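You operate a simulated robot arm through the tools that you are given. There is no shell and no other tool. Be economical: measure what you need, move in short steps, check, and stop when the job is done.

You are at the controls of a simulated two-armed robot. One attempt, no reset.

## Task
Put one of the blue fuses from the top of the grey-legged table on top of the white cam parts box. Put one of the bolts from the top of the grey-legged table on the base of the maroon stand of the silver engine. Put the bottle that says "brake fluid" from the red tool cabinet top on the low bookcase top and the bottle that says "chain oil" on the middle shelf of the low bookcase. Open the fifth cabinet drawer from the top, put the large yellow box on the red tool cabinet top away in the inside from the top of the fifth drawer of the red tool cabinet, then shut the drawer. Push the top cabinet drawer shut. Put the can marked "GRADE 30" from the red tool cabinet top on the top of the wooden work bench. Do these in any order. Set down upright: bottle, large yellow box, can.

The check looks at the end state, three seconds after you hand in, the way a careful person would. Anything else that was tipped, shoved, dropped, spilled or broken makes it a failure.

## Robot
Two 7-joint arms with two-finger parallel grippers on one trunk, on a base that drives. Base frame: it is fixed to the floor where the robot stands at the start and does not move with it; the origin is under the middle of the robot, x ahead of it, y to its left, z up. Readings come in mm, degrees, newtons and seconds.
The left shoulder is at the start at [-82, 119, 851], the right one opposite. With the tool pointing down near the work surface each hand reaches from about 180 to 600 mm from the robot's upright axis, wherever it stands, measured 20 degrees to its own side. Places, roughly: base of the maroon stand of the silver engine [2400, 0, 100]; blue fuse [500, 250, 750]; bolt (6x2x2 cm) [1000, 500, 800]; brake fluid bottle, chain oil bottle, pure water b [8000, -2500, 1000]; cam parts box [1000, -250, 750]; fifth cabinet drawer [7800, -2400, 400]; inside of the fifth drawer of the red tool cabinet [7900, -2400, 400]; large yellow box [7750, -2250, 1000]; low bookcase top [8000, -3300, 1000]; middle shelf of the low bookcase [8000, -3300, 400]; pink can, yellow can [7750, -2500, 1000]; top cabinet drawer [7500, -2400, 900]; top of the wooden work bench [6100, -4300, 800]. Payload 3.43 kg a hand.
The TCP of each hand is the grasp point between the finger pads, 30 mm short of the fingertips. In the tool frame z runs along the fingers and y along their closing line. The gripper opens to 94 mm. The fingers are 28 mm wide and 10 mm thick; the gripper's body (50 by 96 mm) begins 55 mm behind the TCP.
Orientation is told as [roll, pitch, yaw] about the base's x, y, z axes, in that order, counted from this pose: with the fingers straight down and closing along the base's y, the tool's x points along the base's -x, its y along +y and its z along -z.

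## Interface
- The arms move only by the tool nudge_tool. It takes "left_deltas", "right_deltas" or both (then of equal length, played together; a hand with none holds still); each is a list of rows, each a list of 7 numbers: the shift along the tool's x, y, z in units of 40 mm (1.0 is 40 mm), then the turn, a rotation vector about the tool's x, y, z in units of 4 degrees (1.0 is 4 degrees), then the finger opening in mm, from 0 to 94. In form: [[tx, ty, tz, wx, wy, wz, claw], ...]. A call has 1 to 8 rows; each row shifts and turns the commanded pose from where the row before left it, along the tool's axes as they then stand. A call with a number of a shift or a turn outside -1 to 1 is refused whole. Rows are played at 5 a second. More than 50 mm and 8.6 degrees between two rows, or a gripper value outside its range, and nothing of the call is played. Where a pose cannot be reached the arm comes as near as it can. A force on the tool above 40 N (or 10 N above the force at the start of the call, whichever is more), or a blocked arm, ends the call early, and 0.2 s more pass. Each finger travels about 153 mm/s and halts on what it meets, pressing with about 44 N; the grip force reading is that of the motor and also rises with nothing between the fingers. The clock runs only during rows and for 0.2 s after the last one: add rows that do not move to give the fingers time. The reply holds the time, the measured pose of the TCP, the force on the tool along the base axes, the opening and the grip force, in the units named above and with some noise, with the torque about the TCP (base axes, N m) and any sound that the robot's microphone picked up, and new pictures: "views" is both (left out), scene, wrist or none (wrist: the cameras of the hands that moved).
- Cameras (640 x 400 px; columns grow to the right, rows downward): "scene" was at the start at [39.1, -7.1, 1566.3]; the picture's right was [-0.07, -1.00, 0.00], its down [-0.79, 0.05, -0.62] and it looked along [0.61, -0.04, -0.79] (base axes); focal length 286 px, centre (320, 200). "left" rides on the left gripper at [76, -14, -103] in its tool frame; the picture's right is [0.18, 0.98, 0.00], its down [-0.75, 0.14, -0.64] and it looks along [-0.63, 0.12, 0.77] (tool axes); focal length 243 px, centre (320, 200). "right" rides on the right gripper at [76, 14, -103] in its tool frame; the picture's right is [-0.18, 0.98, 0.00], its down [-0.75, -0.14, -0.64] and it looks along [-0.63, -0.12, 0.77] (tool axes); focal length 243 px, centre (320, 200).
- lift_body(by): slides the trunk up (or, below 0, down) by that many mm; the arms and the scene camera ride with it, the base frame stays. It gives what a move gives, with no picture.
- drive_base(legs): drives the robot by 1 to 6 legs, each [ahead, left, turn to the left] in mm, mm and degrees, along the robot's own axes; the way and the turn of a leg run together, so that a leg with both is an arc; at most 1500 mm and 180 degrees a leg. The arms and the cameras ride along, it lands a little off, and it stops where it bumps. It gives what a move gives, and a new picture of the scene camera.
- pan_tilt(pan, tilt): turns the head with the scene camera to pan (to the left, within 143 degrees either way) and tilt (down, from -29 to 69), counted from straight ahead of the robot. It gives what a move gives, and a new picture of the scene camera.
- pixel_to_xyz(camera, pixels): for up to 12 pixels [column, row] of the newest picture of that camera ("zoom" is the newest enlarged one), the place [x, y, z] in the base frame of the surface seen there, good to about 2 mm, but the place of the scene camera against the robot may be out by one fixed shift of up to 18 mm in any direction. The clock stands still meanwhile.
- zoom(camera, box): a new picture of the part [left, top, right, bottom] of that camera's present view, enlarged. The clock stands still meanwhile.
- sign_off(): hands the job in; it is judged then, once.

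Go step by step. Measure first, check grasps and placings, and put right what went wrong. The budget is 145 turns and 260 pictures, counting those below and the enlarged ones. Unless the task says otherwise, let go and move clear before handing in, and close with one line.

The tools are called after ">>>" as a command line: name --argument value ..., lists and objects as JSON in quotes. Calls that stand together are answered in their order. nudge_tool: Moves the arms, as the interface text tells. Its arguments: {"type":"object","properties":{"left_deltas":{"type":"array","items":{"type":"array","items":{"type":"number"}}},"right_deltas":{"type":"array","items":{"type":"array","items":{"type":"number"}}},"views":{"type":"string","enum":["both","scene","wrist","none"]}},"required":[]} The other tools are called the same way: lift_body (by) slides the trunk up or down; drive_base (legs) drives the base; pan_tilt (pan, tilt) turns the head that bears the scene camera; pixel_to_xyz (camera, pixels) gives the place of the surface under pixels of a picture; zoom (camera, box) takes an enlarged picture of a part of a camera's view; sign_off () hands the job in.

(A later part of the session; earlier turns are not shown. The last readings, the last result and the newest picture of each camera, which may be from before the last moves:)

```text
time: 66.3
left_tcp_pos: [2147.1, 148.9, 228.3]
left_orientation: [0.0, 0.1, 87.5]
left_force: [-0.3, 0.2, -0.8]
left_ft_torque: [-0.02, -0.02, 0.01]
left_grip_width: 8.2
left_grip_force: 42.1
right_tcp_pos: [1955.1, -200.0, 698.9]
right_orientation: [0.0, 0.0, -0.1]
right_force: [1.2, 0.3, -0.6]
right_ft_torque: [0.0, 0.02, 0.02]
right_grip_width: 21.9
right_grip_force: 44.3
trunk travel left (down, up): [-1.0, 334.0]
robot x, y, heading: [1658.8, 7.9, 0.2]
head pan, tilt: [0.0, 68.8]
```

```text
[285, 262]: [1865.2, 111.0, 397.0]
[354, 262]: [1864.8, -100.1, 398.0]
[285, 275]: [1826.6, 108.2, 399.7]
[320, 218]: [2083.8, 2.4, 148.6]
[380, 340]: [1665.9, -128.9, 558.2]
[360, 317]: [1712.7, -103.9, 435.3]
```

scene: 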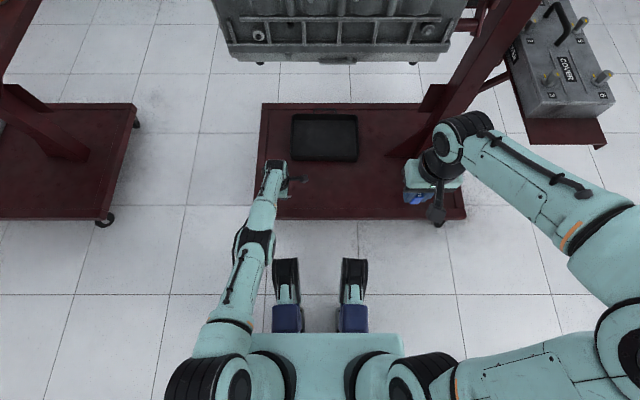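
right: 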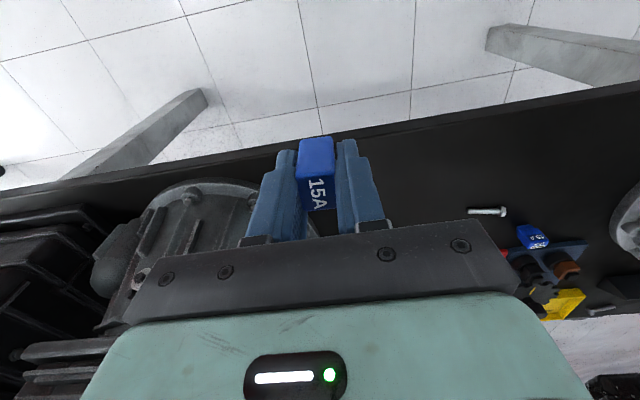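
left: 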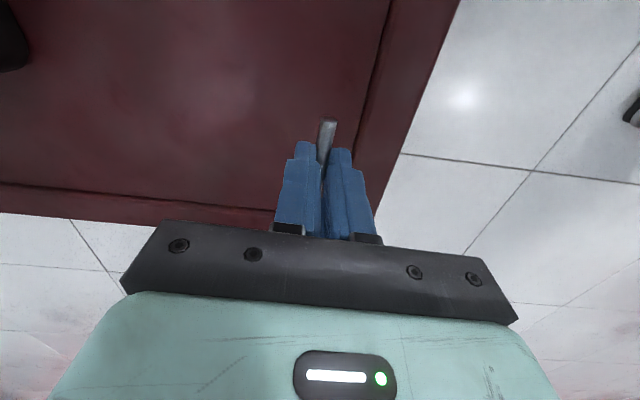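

My base front reaches only x≈1865, leaving 220 mm to the stand. I'll drive 80 mm ahead, with the bolt at z≈195 clear of the rim.

>>> drive_base --legs '[[80, 0, 0]]'

>>> nudge_tool --left_deltas '[[0, 0, 0.5, 0, 0, 0, 2], [0, 0, 0.4, 0, 0, 0, 2], [0, 0, 0, 0, 0, 0, 2]]' --views "wrist"

```text
time: 67.4
left_tcp_pos: [2224.6, 149.4, 228.8]
left_orientation: [0.0, 0.0, 87.5]
left_force: [-0.7, 0.0, -0.6]
left_ft_torque: [0.01, 0.02, 0.01]
left_grip_width: 8.3
left_grip_force: 42.5
right_tcp_pos: [2032.5, -199.6, 700.7]
right_orientation: [0.1, 0.0, 0.0]
right_force: [0.1, -0.2, -0.1]
right_ft_torque: [0.01, -0.02, -0.01]
right_grip_width: 22.0
right_grip_force: 43.7
trunk travel left (down, up): [-1.0, 334.0]
robot x, y, heading: [1741.7, 11.2, -0.2]
head pan, tilt: [0.0, 68.8]
```

scene: 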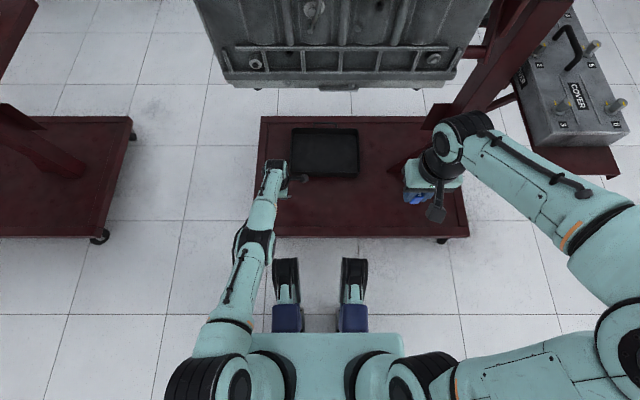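

```text
time: 68.2
left_tcp_pos: [2209.7, 147.3, 200.0]
left_orientation: [0.0, 0.0, 87.6]
left_force: [-1.0, 0.1, -1.3]
left_ft_torque: [0.0, 0.0, -0.03]
left_grip_width: 8.3
left_grip_force: 42.0
left hand out of reach, approached as far as the arm can: row 1, 2
right_tcp_pos: [2032.5, -198.6, 700.3]
right_orientation: [-0.1, 0.0, 0.0]
right_force: [-0.4, -0.5, 0.3]
right_ft_torque: [-0.03, 0.02, -0.02]
right_grip_width: 21.9
right_grip_force: 44.3
trunk travel left (down, up): [-1.0, 334.0]
robot x, y, heading: [1736.7, 7.3, 0.0]
head pan, tilt: [0.0, 68.8]
```

left: 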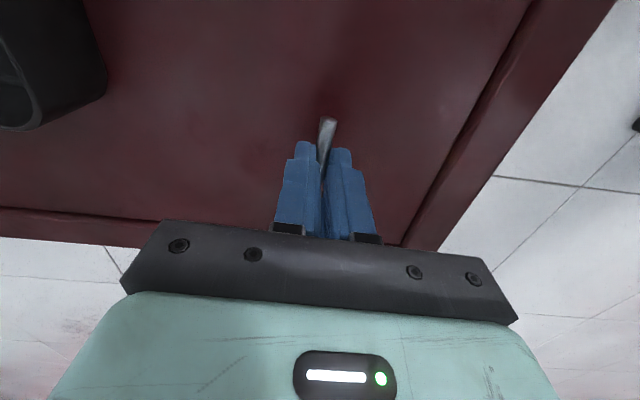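

Still at full stretch, so I'll bring the hand in about 30 mm toward me while lowering.

>>> nudge_tool --left_deltas '[[0, 0.8, 0, 0, 0, 0, 2], [0, 0, 0.3, 0, 0, 0, 2], [0, 0, 0.2, 0, 0, 0, 2], [0, 0, 0, 0, 0, 0, 2]]' --views "wrist"

```text
time: 69.2
left_tcp_pos: [2193.5, 144.7, 176.6]
left_orientation: [-0.5, -0.1, 87.5]
left_force: [4.7, 5.2, 25.4]
left_ft_torque: [0.68, -0.07, -0.12]
left_grip_width: 8.5
left_grip_force: 42.2
left hand out of reach, approached as far as the arm can: row 1, 2, 3
right_tcp_pos: [2032.1, -199.5, 699.6]
right_orientation: [0.0, 0.0, 0.1]
right_force: [-0.1, 0.4, -0.1]
right_ft_torque: [0.01, 0.0, 0.01]
right_grip_width: 22.2
right_grip_force: 44.2
trunk travel left (down, up): [-1.0, 334.0]
robot x, y, heading: [1734.0, 6.4, -0.1]
head pan, tilt: [0.0, 68.8]
```

left: 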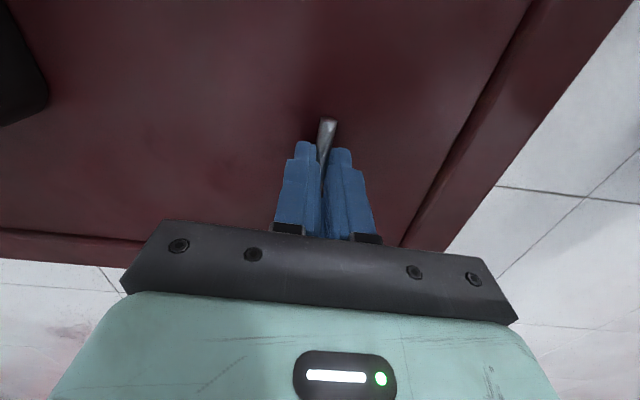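

Contact shows as 25 N at z≈177, so the bolt is resting on the base. I'll open and rise.

>>> nudge_tool --left_deltas '[[0, 0, -0.05, 0, 0, 0, 15], [0, 0, 0, 0, 0, 0, 40], [0, 0, 0, 0, 0, 0, 40], [0, 0, -0.5, 0, 0, 0, 40], [0, 0, -1, 0, 0, 0, 40], [0, 0, -1, 0, 0, 0, 40], [0, 0, -1, 0, 0, 0, 40]]' --views "wrist"

```text
time: 69.7
left_tcp_pos: [2185.6, 143.7, 177.0]
left_orientation: [1.1, 0.0, 87.7]
left_force: [-20.5, 0.7, 23.3]
left_ft_torque: [0.13, 0.1, 0.15]
left_grip_width: 28.1
left_grip_force: 0.0
right_tcp_pos: [2032.1, -198.6, 700.1]
right_orientation: [0.0, 0.0, 0.0]
right_force: [0.5, 0.2, 0.3]
right_ft_torque: [0.01, 0.01, 0.0]
right_grip_width: 21.9
right_grip_force: 44.0
trunk travel left (down, up): [-1.0, 334.0]
robot x, y, heading: [1734.2, 7.2, 0.0]
head pan, tilt: [0.0, 68.8]
stopped in row 2 (left hand): the force on the tool passed its limit at 50 N (the readings are from after the stop); the commanded pose is now the measured one
```

left: 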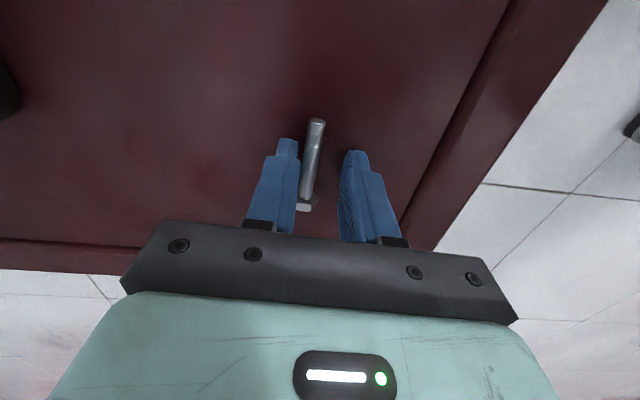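

The bolt is free on the base. I'll rise straight up, keeping the opening first.

>>> nudge_tool --left_deltas '[[0, 0, -0.3, 0, 0, 0, 28], [0, 0, -0.5, 0, 0, 0, 40], [0, 0, -1, 0, 0, 0, 50], [0, 0, -1, 0, 0, 0, 50], [0, 0, -1, 0, 0, 0, 50]]' --views "wrist"

```text
time: 70.9
left_tcp_pos: [2251.2, 136.5, 298.7]
left_orientation: [1.1, 0.1, 87.6]
left_force: [0.7, 0.3, -0.4]
left_ft_torque: [-0.01, 0.0, 0.0]
left_grip_width: 50.1
left_grip_force: 0.0
left hand out of reach, approached as far as the arm can: row 1, 2, 3, 4, 5
right_tcp_pos: [2032.0, -199.8, 698.6]
right_orientation: [0.1, -0.1, 0.1]
right_force: [-0.7, 0.2, 0.3]
right_ft_torque: [0.03, 0.0, -0.01]
right_grip_width: 22.3
right_grip_force: 44.1
trunk travel left (down, up): [-1.0, 334.0]
robot x, y, heading: [1737.6, 10.0, 0.2]
head pan, tilt: [0.0, 68.8]
```

left: 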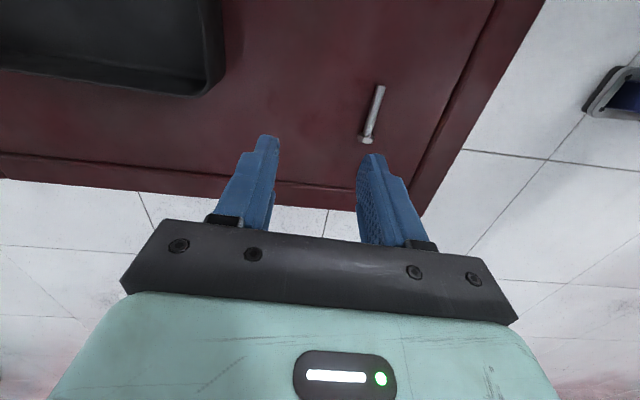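

The bolt lies on the base at (372,115). I'll retract the left hand back and up, then drive back and raise the trunk.

>>> nudge_tool --left_deltas '[[0, 1, 0, 0, 0, 0, 50], [0, 1, 0, 0, 0, 0, 50], [0, 1, -0.5, 0, 0, 0, 50], [0, 1, -0.5, 0, 0, 0, 50], [0, 1, -0.5, 0, 0, 0, 50], [0, 0, -1, 0, 0, 0, 50], [0, 0, -1, 0, 0, 0, 50], [0, 0, -1, 0, 0, 0, 50]]' --views "none"

>>> drive_base --legs '[[-200, 0, 0]]'

>>> lift_body --by 320

```text
time: 72.7
left_tcp_pos: [2124.3, 144.2, 457.9]
left_orientation: [1.0, 0.1, 87.6]
left_force: [0.8, 0.9, 0.1]
left_ft_torque: [0.01, 0.02, -0.01]
left_grip_width: 50.0
left_grip_force: 0.1
left hand out of reach, approached as far as the arm can: row 1, 2
right_tcp_pos: [2032.8, -198.7, 699.8]
right_orientation: [0.1, 0.1, 0.1]
right_force: [1.0, -0.2, 0.0]
right_ft_torque: [-0.02, 0.01, -0.03]
right_grip_width: 22.3
right_grip_force: 43.6
trunk travel left (down, up): [-1.0, 334.0]
robot x, y, heading: [1736.6, 7.9, -0.1]
head pan, tilt: [0.0, 68.8]
```

```text
time: 74.3
left_tcp_pos: [1929.4, 143.0, 458.4]
left_orientation: [1.0, 0.1, 87.5]
left_force: [-0.4, -0.1, -0.2]
left_ft_torque: [0.02, 0.0, 0.04]
left_grip_width: 50.3
left_grip_force: 0.1
right_tcp_pos: [1834.2, -199.6, 698.6]
right_orientation: [-0.1, -0.1, -0.2]
right_force: [-0.6, 0.0, 0.5]
right_ft_torque: [0.02, 0.01, -0.02]
right_grip_width: 22.2
right_grip_force: 43.8
trunk travel left (down, up): [-1.0, 334.0]
robot x, y, heading: [1538.6, 10.0, -0.3]
head pan, tilt: [0.0, 68.8]
```

scene: 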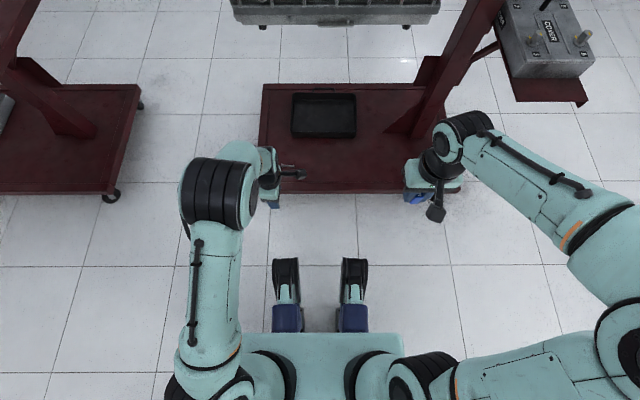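

```text
time: 77.4
left_tcp_pos: [1928.5, 141.6, 777.7]
left_orientation: [1.0, 0.0, 87.4]
left_force: [-0.6, 1.3, -0.9]
left_ft_torque: [0.01, -0.01, -0.03]
left_grip_width: 50.0
left_grip_force: 0.0
right_tcp_pos: [1833.4, -200.1, 1020.2]
right_orientation: [0.0, 0.0, -0.2]
right_force: [-0.2, 0.2, 0.0]
right_ft_torque: [-0.03, -0.03, 0.05]
right_grip_width: 21.8
right_grip_force: 44.1
trunk travel left (down, up): [-321.0, 14.0]
robot x, y, heading: [1538.8, 8.5, -0.2]
head pan, tilt: [0.0, 68.8]
```

I'll raise the left hand to travel height, then go to about (1540,-430) and turn to face the table.

>>> nudge_tool --left_deltas '[[0, 0.5, -1, 0, 0, 0, 50], [0, 0.5, -1, 0, 0, 0, 50], [0, 0.5, -1, 0, 0, 0, 50], [0, 0.5, -1, 0, 0, 0, 50], [0, 0, -1, 0, 0, 0, 50], [0, 0, -1, 0, 0, 0, 50]]' --views "none"

>>> pan_tilt --pan 0 --tilt 45

>>> drive_base --legs '[[0, -440, 0], [0, 0, 180]]'

```text
time: 78.8
left_tcp_pos: [1857.5, 149.0, 1019.0]
left_orientation: [0.9, 0.1, 87.4]
left_force: [-0.5, 0.2, -0.1]
left_ft_torque: [0.0, 0.01, 0.01]
left_grip_width: 49.9
left_grip_force: 0.0
right_tcp_pos: [1834.6, -200.5, 1020.2]
right_orientation: [0.0, 0.0, -0.2]
right_force: [0.4, -0.4, -0.2]
right_ft_torque: [0.0, 0.0, -0.04]
right_grip_width: 22.0
right_grip_force: 43.9
trunk travel left (down, up): [-321.0, 14.0]
robot x, y, heading: [1535.7, 9.0, 0.0]
head pan, tilt: [0.0, 68.8]
```

```text
time: 79.7
left_tcp_pos: [1857.4, 149.5, 1019.6]
left_orientation: [1.0, 0.1, 87.5]
left_force: [0.1, 0.2, -0.2]
left_ft_torque: [0.05, 0.01, 0.0]
left_grip_width: 50.1
left_grip_force: 0.0
right_tcp_pos: [1834.9, -200.7, 1020.2]
right_orientation: [0.0, 0.0, -0.3]
right_force: [-0.1, -0.5, -0.2]
right_ft_torque: [0.02, -0.05, -0.05]
right_grip_width: 22.0
right_grip_force: 44.5
trunk travel left (down, up): [-321.0, 14.0]
robot x, y, heading: [1536.4, 5.1, -0.1]
head pan, tilt: [0.0, 45.0]
```

scene: 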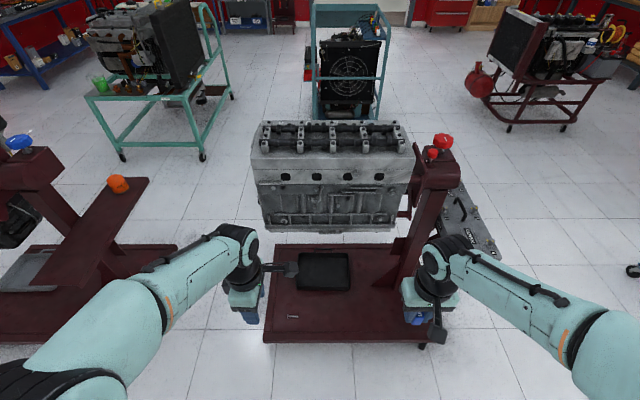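

```text
time: 91.7
left_tcp_pos: [1234.2, -609.2, 1018.7]
left_orientation: [0.9, 0.2, -86.8]
left_force: [-0.3, -0.6, 0.4]
left_ft_torque: [0.03, -0.02, 0.01]
left_grip_width: 50.0
left_grip_force: 0.0
right_tcp_pos: [1223.1, -259.4, 1019.5]
right_orientation: [0.0, 0.0, -174.5]
right_force: [0.6, -0.5, -0.5]
right_ft_torque: [-0.01, -0.01, -0.02]
right_grip_width: 21.9
right_grip_force: 44.0
trunk travel left (down, up): [-321.0, 14.0]
robot x, y, heading: [1536.0, -437.2, -174.5]
head pan, tilt: [0.0, 45.0]
```

scene: 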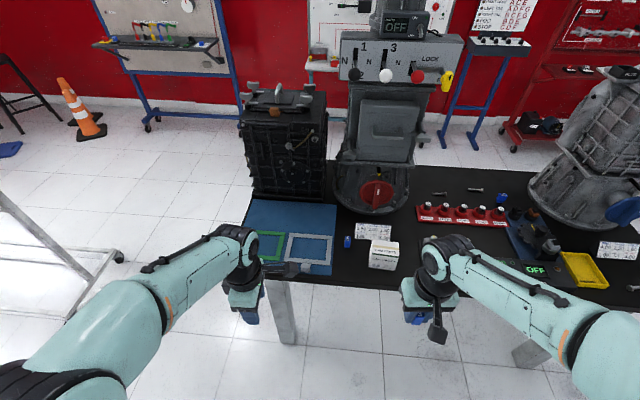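

The bolt sits on the maroon base. The white box is now visible at (384,253), and I'll measure and read it.

>>> pixel_to_xyz --camera "scene" --pixels '[[384, 246], [373, 243], [396, 244], [372, 252], [396, 254], [384, 270], [347, 240], [385, 285], [420, 252]]'

>>> zoom --camera "scene" --box '[320, 210, 440, 290]'

>>> zoom --camera "right" --box '[0, 0, 640, 400]'

```text
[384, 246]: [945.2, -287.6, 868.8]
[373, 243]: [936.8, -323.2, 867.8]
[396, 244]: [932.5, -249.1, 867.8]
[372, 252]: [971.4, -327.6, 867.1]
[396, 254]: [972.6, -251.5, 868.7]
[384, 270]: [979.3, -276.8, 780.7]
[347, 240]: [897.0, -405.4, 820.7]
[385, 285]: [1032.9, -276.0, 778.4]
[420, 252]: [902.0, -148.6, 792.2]
```

```text
5.00 times, centred on (380, 250) of scene
```

zoom: 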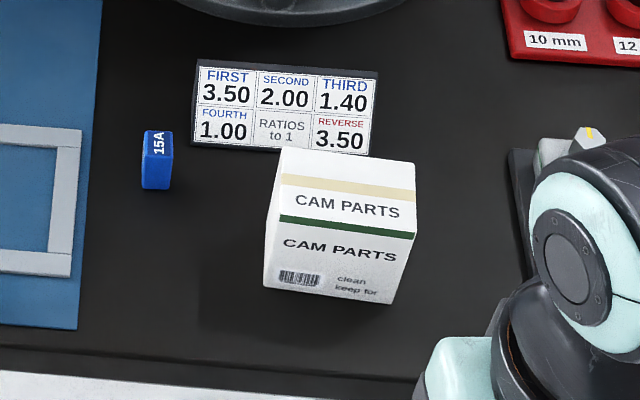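

```text
1.00 times, centred on (320, 200) of right (not enlarged: the box is as wide or as high as the picture)
```

zoom: 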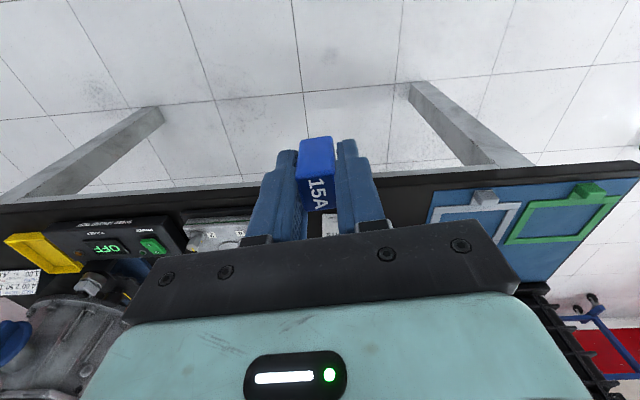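

It reads "CAM PARTS", with its top at about (953,-291,857). I'll drive 80 mm closer and bring the fuse over it.

>>> drive_base --legs '[[80, 0, 0]]'

>>> nudge_tool --right_deltas '[[-0.8, 0.03, 0, 0, 0, 0, 10], [-0.8, 0.03, 0, 0, 0, 0, 10], [-0.8, 0.03, 0, 0, 0, 0, 10], [-0.8, 0.03, 0, 0, 0, 0, 10], [-0.8, 0.03, 0.3, 0, 0, 0, 10], [-0.75, 0.03, 0.5, 0, 0, 0, 10], [0, 0, 0.8, 0, 0, 0, 10], [0, 0, 0.4, 0, 0, 0, 10]]' --views "both"

```text
time: 92.8
left_tcp_pos: [1156.0, -617.7, 1018.4]
left_orientation: [1.0, 0.1, -86.7]
left_force: [-0.5, 0.7, 0.5]
left_ft_torque: [-0.02, -0.01, 0.03]
left_grip_width: 49.7
left_grip_force: 0.1
right_tcp_pos: [1142.9, -267.8, 1019.9]
right_orientation: [0.0, 0.1, -174.3]
right_force: [-0.7, -0.4, -0.2]
right_ft_torque: [0.02, -0.04, 0.02]
right_grip_width: 22.4
right_grip_force: 43.9
trunk travel left (down, up): [-321.0, 14.0]
robot x, y, heading: [1456.1, -445.9, -174.2]
head pan, tilt: [0.0, 45.0]
```

scene: 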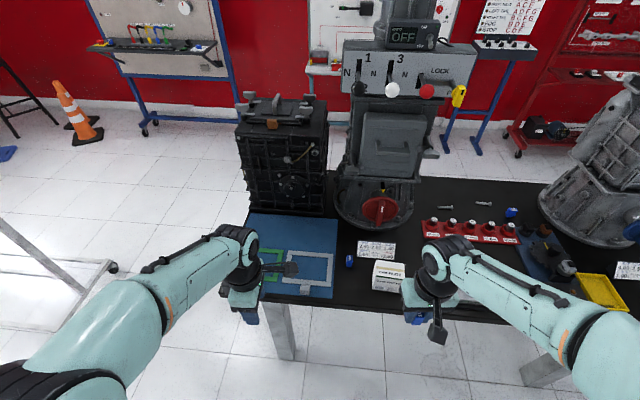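

```text
time: 94.6
left_tcp_pos: [1156.4, -617.3, 1018.8]
left_orientation: [0.9, 0.1, -86.7]
left_force: [0.1, 0.4, -0.6]
left_ft_torque: [0.0, 0.02, 0.02]
left_grip_width: 49.9
left_grip_force: 0.1
right_tcp_pos: [954.6, -294.2, 940.0]
right_orientation: [0.0, 0.0, -174.3]
right_force: [0.5, 0.6, 0.6]
right_ft_torque: [0.03, -0.03, 0.02]
right_grip_width: 22.3
right_grip_force: 44.5
trunk travel left (down, up): [-321.0, 14.0]
robot x, y, heading: [1456.0, -443.8, -174.5]
head pan, tilt: [0.0, 45.0]
```

scene: 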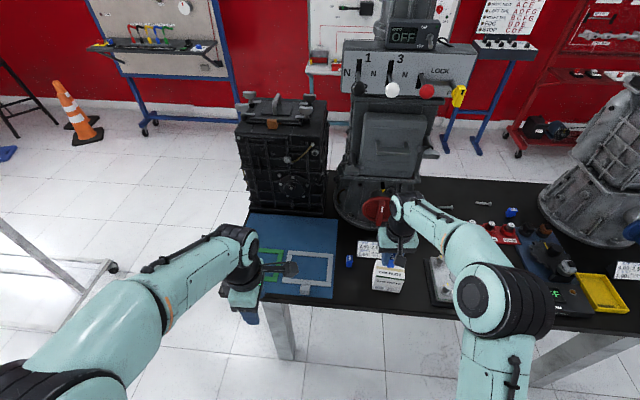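
right: 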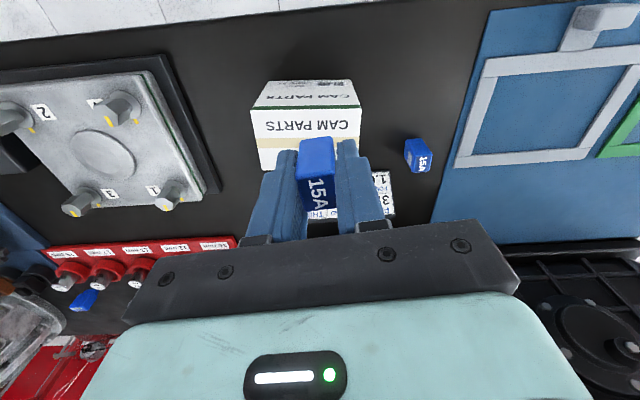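

The box top is visible under the fuse in the right camera. I'll measure its corners.

>>> pixel_to_xyz --camera "right" --pixels '[[254, 110], [358, 108], [260, 165], [305, 112], [358, 150], [268, 140], [375, 185], [256, 130]]'

>>> zoom --camera "right" --box '[230, 70, 400, 220]'

```text
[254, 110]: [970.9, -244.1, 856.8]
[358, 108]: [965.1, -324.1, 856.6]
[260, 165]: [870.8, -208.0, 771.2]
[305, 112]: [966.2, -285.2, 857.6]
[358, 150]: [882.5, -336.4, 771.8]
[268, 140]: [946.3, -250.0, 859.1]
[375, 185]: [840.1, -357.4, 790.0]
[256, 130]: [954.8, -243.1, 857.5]
```

```text
2.67 times, centred on (315, 145) of right
```

zoom: 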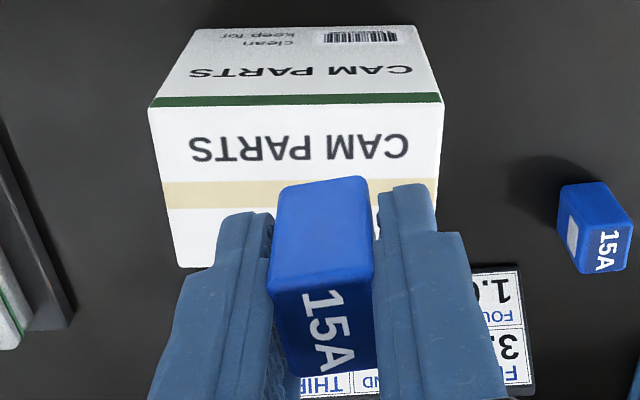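

The box top spans x≈918–972, y≈−325..−243, at z=857, centred near (945,-285). I'll shift about 10 mm and lower the fuse onto it.

>>> nudge_tool --right_deltas '[[-0.2, -0.22, 0, 0, 0, 0, 10], [0, 0, 0.6, 0, 0, 0, 10], [0, 0, 0.5, 0, 0, 0, 10], [0, 0, 0.1, 0, 0, 0, 10], [0, 0, 0, 0, 0, 0, 10]]' --views "wrist"

```text
time: 95.8
left_tcp_pos: [1156.3, -618.3, 1019.6]
left_orientation: [1.0, 0.1, -86.7]
left_force: [-0.4, -0.3, 0.3]
left_ft_torque: [0.0, 0.01, 0.01]
left_grip_width: 49.9
left_grip_force: 0.1
right_tcp_pos: [947.0, -285.2, 893.1]
right_orientation: [0.0, 0.0, -174.2]
right_force: [-0.5, -0.3, -0.6]
right_ft_torque: [0.05, 0.0, 0.02]
right_grip_width: 22.1
right_grip_force: 43.9
trunk travel left (down, up): [-321.0, 14.0]
robot x, y, heading: [1458.4, -446.3, -174.6]
head pan, tilt: [0.0, 45.0]
```

right: 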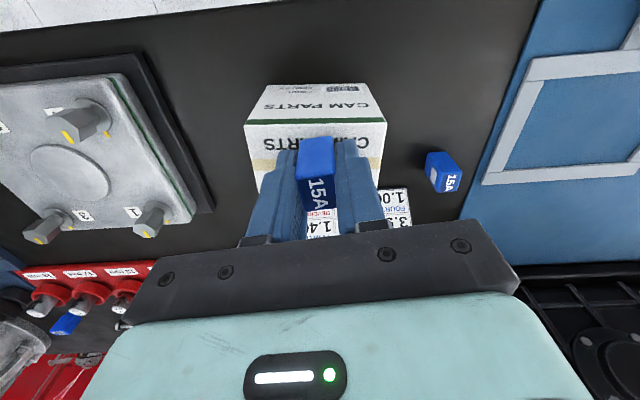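

No contact yet at z 893, so I'll go 2 mm lower, then open gently and rise.

>>> nudge_tool --right_deltas '[[0, 0, 0.06, 0, 0, 0, 10], [0, 0, 0, 0, 0, 0, 10], [0, 0, 0, 0, 0, 0, 26], [0, 0, 0, 0, 0, 0, 40], [0, 0, -0.4, 0, 0, 0, 46], [0, 0, -1, 0, 0, 0, 46], [0, 0, -1, 0, 0, 0, 46], [0, 0, -1, 0, 0, 0, 46]]' --views "wrist"

```text
time: 97.6
left_tcp_pos: [1157.3, -617.8, 1017.9]
left_orientation: [0.9, 0.1, -86.6]
left_force: [0.0, 0.0, -0.5]
left_ft_torque: [-0.03, -0.01, 0.03]
left_grip_width: 50.2
left_grip_force: 0.1
right_tcp_pos: [946.1, -286.7, 1026.1]
right_orientation: [0.0, 0.1, -174.4]
right_force: [-0.3, -0.2, 0.0]
right_ft_torque: [0.01, 0.04, 0.01]
right_grip_width: 45.9
right_grip_force: 0.1
trunk travel left (down, up): [-321.0, 14.0]
robot x, y, heading: [1460.7, -443.8, -174.2]
head pan, tilt: [0.0, 45.0]
```

right: 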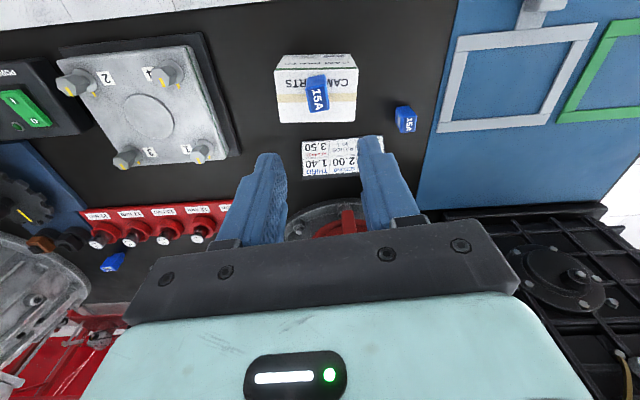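

The fuse stands on the CAM PARTS box. I'll retract the right hand while turning the left wrist back to square, then leave.

>>> nudge_tool --right_deltas '[[1, 0, 0, 0, 0, 0, 94], [1, 0, 0, 0, 0, 0, 94], [1, 0, 0, 0, 0, 0, 94], [1, 0, 0, 0, 0, 0, 94], [0.7, 0, 0, 0, 0, 0, 94], [0, 0, 0, 0, 0, 0, 94], [0, 0, 0, 0, 0, 0, 94], [0, 0, 0, 0, 0, 0, 94]]' --left_deltas '[[0, 0, 0, 0, 0, 1, 94], [0, 0, 0, 0, 0, 1, 94], [0, 0, 0, 0, 0, 1, 94], [0, 0, 0, 0, 0, 1, 94], [0, 0, 0, 0, 0, 1, 94], [0, 0, 0, 0, 0, 1, 94], [0, 0, 0, 0, 0, 1, 94], [0, 0, 0, 0, 0, 1, 94]]' --views "none"

>>> nudge_tool --left_deltas '[[0, 0, 0, 0, 0, 1, 94], [0, 0, 0, 0, 0, 1, 94], [0, 0, 0, 0, 0, 1, 94], [0, 0, 0, 0, 0, 1, 94], [0, 0, 0, 0, 0, 1, 94], [0, 0, 0, 0, 0, 1, 94], [0, 0, 0, 0, 0, 1, 94], [0, 0, 0, 0, 0, 1, 94]]' --views "none"

>>> nudge_tool --left_deltas '[[0, 0, 0, 0, 0, 1, 94], [0, 0, 0, 0, 0, 1, 94], [0, 0, 0, 0, 0, 1, 94], [0, 0, 0, 0, 0, 1, 94], [0, 0, 0, 0, 0, 1, 94], [0, 0, 0, 0, 0, 0.9, 94]]' --views "none"

>>> pan_tilt --pan 0 --tilt 25

>>> drive_base --legs '[[-100, 0, 0], [0, 0, 174.4]]'

```text
time: 99.4
left_tcp_pos: [1156.9, -618.0, 1018.5]
left_orientation: [0.8, 0.6, -118.9]
left_force: [0.6, 0.2, -0.3]
left_ft_torque: [-0.02, -0.03, 0.04]
left_grip_width: 93.9
left_grip_force: 0.0
right_tcp_pos: [1134.7, -269.3, 1025.9]
right_orientation: [0.0, 0.0, -174.3]
right_force: [-0.4, -0.2, -0.1]
right_ft_torque: [-0.01, -0.01, 0.01]
right_grip_width: 94.1
right_grip_force: 0.0
trunk travel left (down, up): [-321.0, 14.0]
robot x, y, heading: [1458.4, -445.8, -174.3]
head pan, tilt: [0.0, 45.0]
```

```text
time: 101.2
left_tcp_pos: [1156.1, -616.9, 1017.6]
left_orientation: [0.3, 1.0, -150.8]
left_force: [0.2, 0.1, 1.3]
left_ft_torque: [0.01, 0.01, 0.02]
left_grip_width: 93.8
left_grip_force: 0.0
right_tcp_pos: [1134.4, -269.6, 1025.5]
right_orientation: [-0.1, 0.0, -174.2]
right_force: [-0.5, -0.6, 0.1]
right_ft_torque: [0.0, -0.02, 0.02]
right_grip_width: 93.8
right_grip_force: 0.2
trunk travel left (down, up): [-321.0, 14.0]
robot x, y, heading: [1459.4, -442.6, -174.1]
head pan, tilt: [0.0, 45.0]
```

```text
time: 102.6
left_tcp_pos: [1158.2, -616.8, 1019.7]
left_orientation: [-0.1, 1.1, -174.3]
left_force: [1.1, -0.8, -0.2]
left_ft_torque: [0.04, 0.0, -0.01]
left_grip_width: 94.1
left_grip_force: 0.1
right_tcp_pos: [1133.9, -270.3, 1027.6]
right_orientation: [0.0, 0.0, -174.3]
right_force: [0.0, -0.3, 0.0]
right_ft_torque: [0.01, 0.01, -0.01]
right_grip_width: 94.0
right_grip_force: 0.1
trunk travel left (down, up): [-321.0, 14.0]
robot x, y, heading: [1460.5, -446.7, -174.0]
head pan, tilt: [0.0, 45.0]
```

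```text
time: 103.4
left_tcp_pos: [1156.3, -616.5, 1019.7]
left_orientation: [0.0, 0.9, -174.2]
left_force: [-0.2, -0.3, -0.6]
left_ft_torque: [-0.01, 0.01, 0.01]
left_grip_width: 94.0
left_grip_force: 0.1
right_tcp_pos: [1134.1, -268.7, 1025.2]
right_orientation: [0.0, -0.1, -174.3]
right_force: [-0.1, 0.8, -0.1]
right_ft_torque: [0.0, -0.05, 0.02]
right_grip_width: 93.8
right_grip_force: 0.1
trunk travel left (down, up): [-321.0, 14.0]
robot x, y, heading: [1460.2, -444.4, -174.3]
head pan, tilt: [0.0, 25.0]
```

scene: 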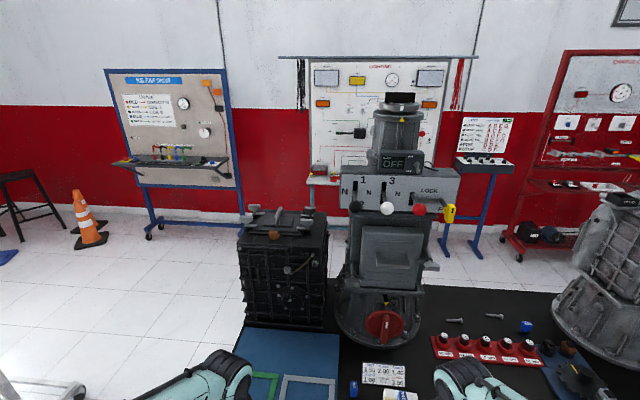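

```text
time: 111.8
left_tcp_pos: [1863.4, -272.1, 1018.6]
left_orientation: [-0.1, 0.9, 3.7]
left_force: [-0.6, 0.2, -0.1]
left_ft_torque: [0.01, -0.01, -0.02]
left_grip_width: 94.2
left_grip_force: 0.0
right_tcp_pos: [1872.9, -621.4, 1027.0]
right_orientation: [0.1, 0.0, 3.6]
right_force: [0.2, 0.8, -0.5]
right_ft_torque: [-0.02, 0.0, -0.01]
right_grip_width: 94.1
right_grip_force: 0.1
trunk travel left (down, up): [-321.0, 14.0]
robot x, y, heading: [1560.8, -433.3, 3.6]
head pan, tilt: [0.0, 25.0]
```

scene: 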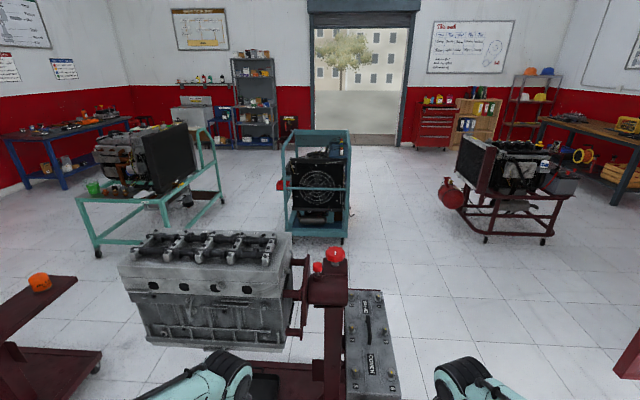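

The red cabinet is at (435,125). I'll measure the obstacles along the way: the teal cart (320,220), the maroon cart (500,220) and the panel leg at the right edge.

>>> pixel_to_xyz --camera "scene" --pixels '[[340, 238], [295, 238], [485, 240], [545, 240], [440, 205], [620, 360], [635, 340], [398, 395], [416, 146], [440, 148], [470, 145], [610, 195]]'

>>> zoom --camera "scene" --box '[390, 60, 640, 216]'

```text
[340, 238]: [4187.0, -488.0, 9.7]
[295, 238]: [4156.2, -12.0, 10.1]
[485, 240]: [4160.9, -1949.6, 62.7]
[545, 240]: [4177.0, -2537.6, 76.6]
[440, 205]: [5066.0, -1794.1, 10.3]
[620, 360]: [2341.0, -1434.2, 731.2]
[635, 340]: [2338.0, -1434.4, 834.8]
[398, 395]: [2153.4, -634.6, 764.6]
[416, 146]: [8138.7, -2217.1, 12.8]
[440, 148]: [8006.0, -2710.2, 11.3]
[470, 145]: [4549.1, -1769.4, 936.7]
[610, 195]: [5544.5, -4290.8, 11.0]
```

```text
2.56 times, centred on (515, 138) of scene
```

zoom: 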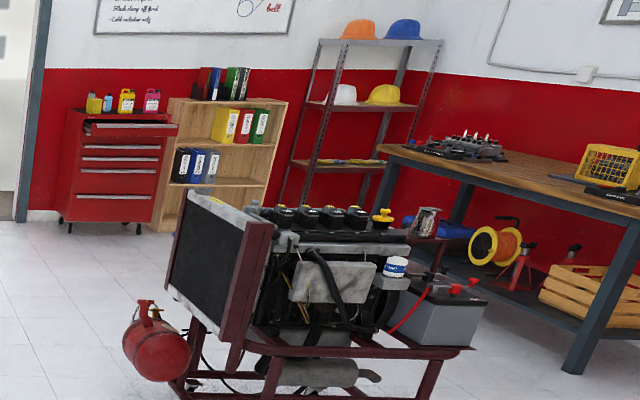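

The gap beside the silver stand lies between its cover tray (y≈−650) and a red panel at (2341,−1434). I'll look right to gauge it.

>>> pan_tilt --pan -50 --tilt 35

```text
time: 113.0
left_tcp_pos: [1863.8, -271.2, 1018.7]
left_orientation: [-0.1, 0.9, 3.6]
left_force: [0.9, 0.9, -0.8]
left_ft_torque: [-0.02, 0.0, -0.03]
left_grip_width: 94.3
left_grip_force: 0.0
right_tcp_pos: [1874.0, -621.3, 1026.5]
right_orientation: [0.0, 0.0, 3.6]
right_force: [-0.1, -1.1, -0.4]
right_ft_torque: [0.02, 0.04, 0.0]
right_grip_width: 94.1
right_grip_force: 0.2
trunk travel left (down, up): [-321.0, 14.0]
robot x, y, heading: [1550.3, -434.9, 3.4]
head pan, tilt: [-50.0, 35.0]
```

scene: 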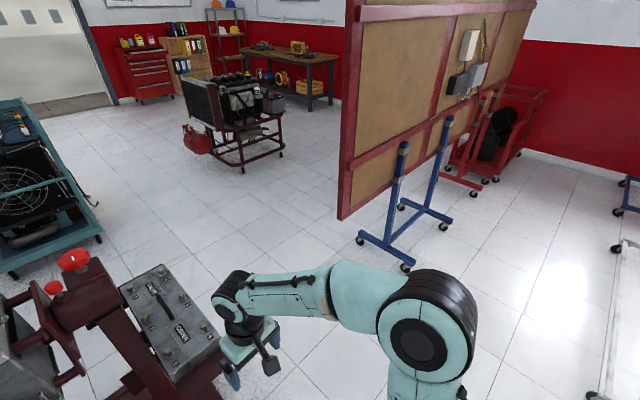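

>>> pixel_to_xyz --camera "scene" --pixels '[[358, 240], [406, 268], [340, 215], [345, 60], [180, 385], [215, 350], [165, 265], [75, 258], [415, 345], [460, 320], [245, 170]]'

```text
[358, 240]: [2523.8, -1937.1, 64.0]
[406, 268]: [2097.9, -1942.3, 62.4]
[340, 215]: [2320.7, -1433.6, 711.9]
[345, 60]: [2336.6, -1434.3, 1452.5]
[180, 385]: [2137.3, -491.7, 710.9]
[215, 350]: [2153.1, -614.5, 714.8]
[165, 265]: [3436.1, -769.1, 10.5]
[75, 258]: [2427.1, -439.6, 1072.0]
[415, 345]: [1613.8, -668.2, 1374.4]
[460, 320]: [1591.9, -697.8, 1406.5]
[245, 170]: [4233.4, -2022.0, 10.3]
```

My elbows span only about ±300 mm, so I can pass facing ahead at y≈−1020. I'll drive through in legs.

>>> drive_base --legs '[[0, 0, -3.5], [0, -590, 0], [700, 0, 0]]'

```text
time: 122.6
left_tcp_pos: [2584.5, -898.6, 1019.2]
left_orientation: [0.0, 0.9, -0.8]
left_force: [-0.2, -0.6, 0.7]
left_ft_torque: [0.03, 0.01, -0.02]
left_grip_width: 93.8
left_grip_force: 0.0
right_tcp_pos: [2567.1, -1247.1, 1024.9]
right_orientation: [0.0, 0.1, -0.8]
right_force: [0.7, 0.0, -0.7]
right_ft_torque: [0.01, 0.0, -0.01]
right_grip_width: 94.1
right_grip_force: 0.0
trunk travel left (down, up): [-321.0, 14.0]
robot x, y, heading: [2262.3, -1037.9, -0.9]
head pan, tilt: [-50.0, 35.0]
```

scene: 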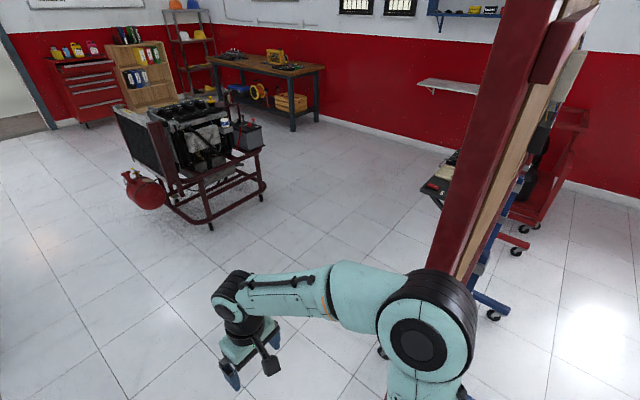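

I'm through the gap at (2262,-1038). The rest of the way is open, so I'll drive on to in front of the red cabinet.

>>> drive_base --legs '[[1500, 0, 0.9], [1500, 0, 0], [600, 0, 0], [700, -1250, 0]]'

>>> pan_tilt --pan 0 --tilt 30

```text
time: 150.8
left_tcp_pos: [6777.1, -2284.5, 1019.5]
left_orientation: [-0.2, 0.9, -3.1]
left_force: [0.5, 0.4, -0.7]
left_ft_torque: [-0.02, 0.01, 0.0]
left_grip_width: 93.9
left_grip_force: 0.1
right_tcp_pos: [6744.9, -2633.3, 1026.5]
right_orientation: [0.0, 0.0, -3.1]
right_force: [-0.3, -0.3, -0.1]
right_ft_torque: [0.01, 0.0, -0.01]
right_grip_width: 94.3
right_grip_force: 0.0
trunk travel left (down, up): [-321.0, 14.0]
robot x, y, heading: [6450.7, -2408.6, -3.1]
head pan, tilt: [-50.0, 35.0]
```

scene: 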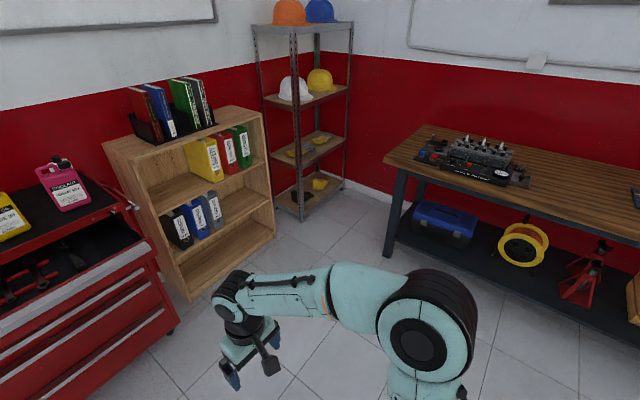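

```text
time: 152.0
left_tcp_pos: [6775.8, -2284.7, 1019.4]
left_orientation: [-0.1, 0.9, -3.1]
left_force: [-1.0, -0.4, 0.6]
left_ft_torque: [0.01, -0.01, 0.04]
left_grip_width: 94.0
left_grip_force: 0.2
right_tcp_pos: [6745.6, -2632.7, 1026.5]
right_orientation: [-0.1, 0.0, -3.2]
right_force: [-0.5, 0.3, 0.2]
right_ft_torque: [0.01, -0.02, 0.0]
right_grip_width: 93.9
right_grip_force: 0.0
trunk travel left (down, up): [-321.0, 14.0]
robot x, y, heading: [6454.2, -2409.6, -3.1]
head pan, tilt: [0.0, 30.0]
```

scene: 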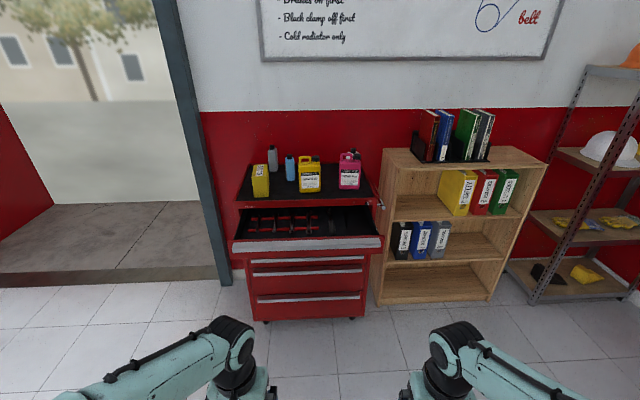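

The cabinet is straight ahead with its top drawer open. I'll zoom on the objects and drawers and measure.

>>> zoom --camera "scene" --box '[225, 130, 395, 236]'

>>> zoom --camera "scene" --box '[225, 225, 395, 331]'

>>> pixel_to_xyz --camera "scene" --pixels '[[260, 182], [272, 160], [290, 168], [309, 178], [349, 172], [308, 244], [250, 245], [375, 242], [308, 297], [253, 299], [360, 295], [308, 268]]'

>>> pixel_to_xyz --camera "scene" --pixels '[[460, 152], [400, 155], [530, 158], [430, 208], [410, 208], [490, 208], [430, 250], [400, 260], [480, 262], [490, 295], [385, 300], [310, 200]]'

```text
3.76 times, centred on (310, 183) of scene
```

zoom: 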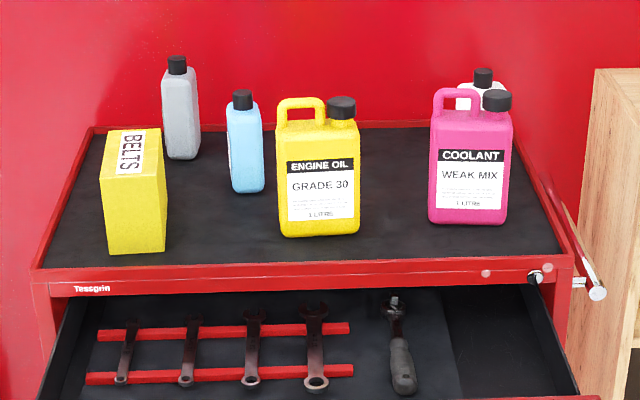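

```text
3.76 times, centred on (310, 278) of scene
```

zoom: 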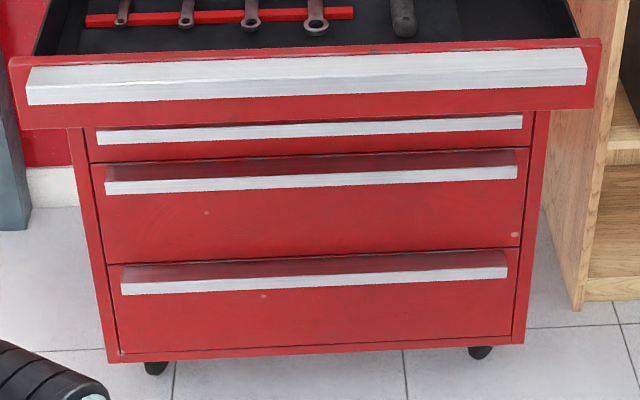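

```text
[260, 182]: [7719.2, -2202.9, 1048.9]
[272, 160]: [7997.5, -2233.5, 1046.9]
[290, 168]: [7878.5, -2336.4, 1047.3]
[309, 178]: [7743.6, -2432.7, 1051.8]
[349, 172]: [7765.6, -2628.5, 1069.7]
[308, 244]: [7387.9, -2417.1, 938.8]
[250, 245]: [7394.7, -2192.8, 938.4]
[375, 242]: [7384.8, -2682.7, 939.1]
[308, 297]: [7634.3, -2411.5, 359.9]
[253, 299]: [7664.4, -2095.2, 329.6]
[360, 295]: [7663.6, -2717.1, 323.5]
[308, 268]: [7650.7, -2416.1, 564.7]
```

```text
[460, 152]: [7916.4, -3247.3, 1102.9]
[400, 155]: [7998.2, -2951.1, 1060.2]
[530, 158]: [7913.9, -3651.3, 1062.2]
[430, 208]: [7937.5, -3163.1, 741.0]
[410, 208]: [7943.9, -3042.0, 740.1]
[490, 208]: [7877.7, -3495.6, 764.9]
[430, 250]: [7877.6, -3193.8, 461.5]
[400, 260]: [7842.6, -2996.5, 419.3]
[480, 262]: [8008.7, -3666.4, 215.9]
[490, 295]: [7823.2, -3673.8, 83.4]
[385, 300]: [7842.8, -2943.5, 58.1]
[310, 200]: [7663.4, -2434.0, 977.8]
```

The drawers are five in all (top open, one hidden behind it), so the fifth is the bottom one with handle at z≈355. First I'll close in and look at everything from nearer.

>>> drive_base --legs '[[0, 0, 3.1], [570, 0, 0]]'

>>> zoom --camera "scene" --box '[220, 120, 460, 270]'

```text
time: 155.7
left_tcp_pos: [7340.8, -2277.6, 1018.5]
left_orientation: [-0.1, 0.9, -0.9]
left_force: [-0.3, 0.1, -0.3]
left_ft_torque: [0.0, -0.02, 0.03]
left_grip_width: 93.9
left_grip_force: 0.1
right_tcp_pos: [7323.7, -2625.2, 1025.6]
right_orientation: [0.0, 0.0, -0.8]
right_force: [0.1, -0.1, 0.1]
right_ft_torque: [-0.03, 0.03, 0.01]
right_grip_width: 94.1
right_grip_force: 0.1
trunk travel left (down, up): [-321.0, 14.0]
robot x, y, heading: [7019.2, -2414.2, -0.9]
head pan, tilt: [0.0, 30.0]
```

scene: 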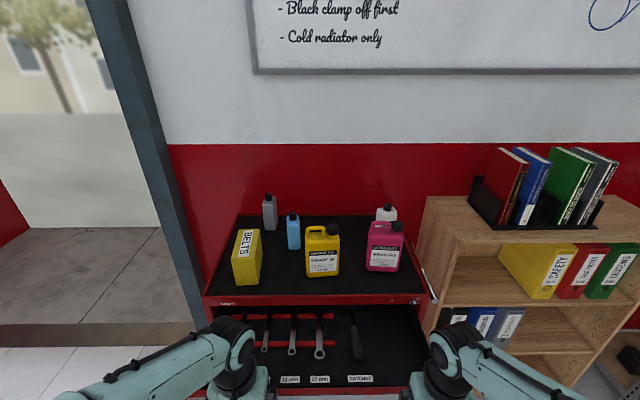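

```text
2.67 times, centred on (340, 195) of scene
```

zoom: 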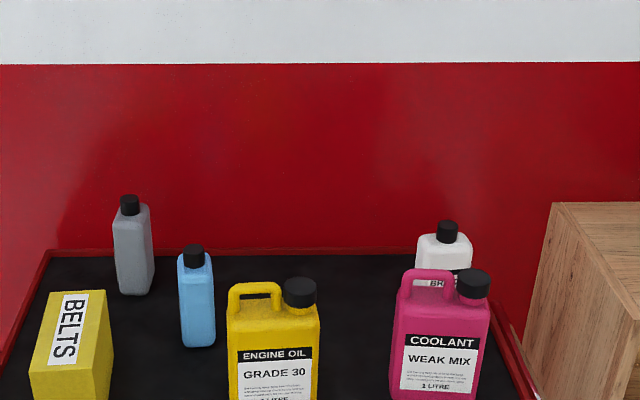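

The white bottle behind the pink can shows "BR…" (brake fluid). Next I'll shut the top drawer, tilting down to measure its front first.

>>> pan_tilt --pan 0 --tilt 55

>>> pixel_to_xyz --camera "right" --pixels '[[320, 60], [320, 120], [200, 100], [450, 100], [320, 20]]'

>>> zoom --camera "right" --box '[0, 0, 640, 400]'

```text
time: 156.6
left_tcp_pos: [7341.0, -2276.1, 1019.1]
left_orientation: [-0.1, 0.9, -0.7]
left_force: [1.1, -0.4, -0.6]
left_ft_torque: [0.0, 0.0, -0.01]
left_grip_width: 93.9
left_grip_force: 0.1
right_tcp_pos: [7323.9, -2624.9, 1026.6]
right_orientation: [-0.1, 0.0, -0.8]
right_force: [-0.7, 0.0, -0.2]
right_ft_torque: [0.02, 0.01, 0.0]
right_grip_width: 93.8
right_grip_force: 0.1
trunk travel left (down, up): [-321.0, 14.0]
robot x, y, heading: [7021.3, -2417.1, -1.1]
head pan, tilt: [0.0, 55.0]
```

scene: 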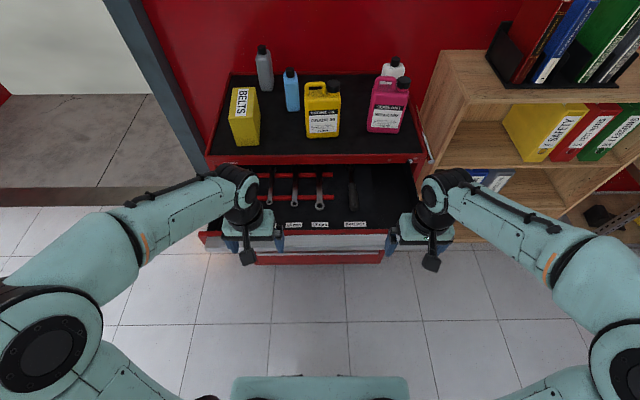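

```text
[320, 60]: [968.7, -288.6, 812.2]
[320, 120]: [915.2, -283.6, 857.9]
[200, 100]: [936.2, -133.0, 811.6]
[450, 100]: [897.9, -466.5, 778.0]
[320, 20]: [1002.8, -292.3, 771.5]
```

```text
1.00 times, centred on (320, 200) of right (not enlarged: the box is as wide or as high as the picture)
```

zoom: 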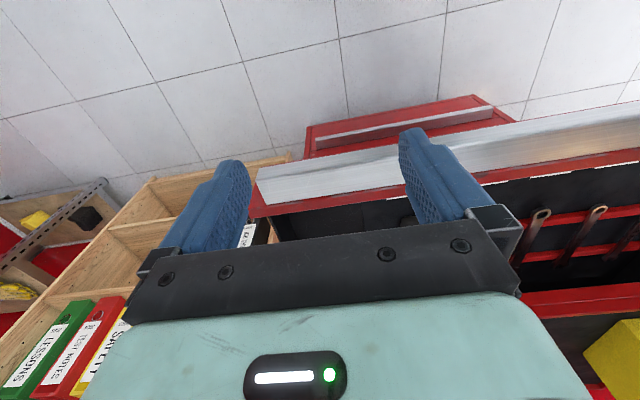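

>>> pixel_to_xyz --camera "right" --pixels '[[300, 175], [370, 158], [300, 205], [500, 155], [560, 130], [270, 180], [380, 130], [550, 170]]'

>>> pixel_to_xyz --camera "scene" --pixels '[[320, 240], [320, 235], [340, 255], [320, 160], [245, 125], [243, 95], [322, 120], [262, 70], [291, 90], [387, 120], [393, 68], [500, 80]]'

```text
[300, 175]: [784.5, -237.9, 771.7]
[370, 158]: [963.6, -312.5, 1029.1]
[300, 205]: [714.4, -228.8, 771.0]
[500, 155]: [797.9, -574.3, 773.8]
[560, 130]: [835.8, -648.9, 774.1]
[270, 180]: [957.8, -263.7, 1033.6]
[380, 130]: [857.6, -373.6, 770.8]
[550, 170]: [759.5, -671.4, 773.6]
```

```text
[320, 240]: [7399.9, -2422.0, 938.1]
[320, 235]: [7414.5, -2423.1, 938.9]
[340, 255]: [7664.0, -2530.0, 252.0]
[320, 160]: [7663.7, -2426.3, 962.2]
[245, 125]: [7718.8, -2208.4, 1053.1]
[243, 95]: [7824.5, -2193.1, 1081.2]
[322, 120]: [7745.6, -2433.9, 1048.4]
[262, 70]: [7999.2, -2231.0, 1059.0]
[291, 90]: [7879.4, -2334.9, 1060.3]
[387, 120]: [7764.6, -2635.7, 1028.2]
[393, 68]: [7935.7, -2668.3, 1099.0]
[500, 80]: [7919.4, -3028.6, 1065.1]
```

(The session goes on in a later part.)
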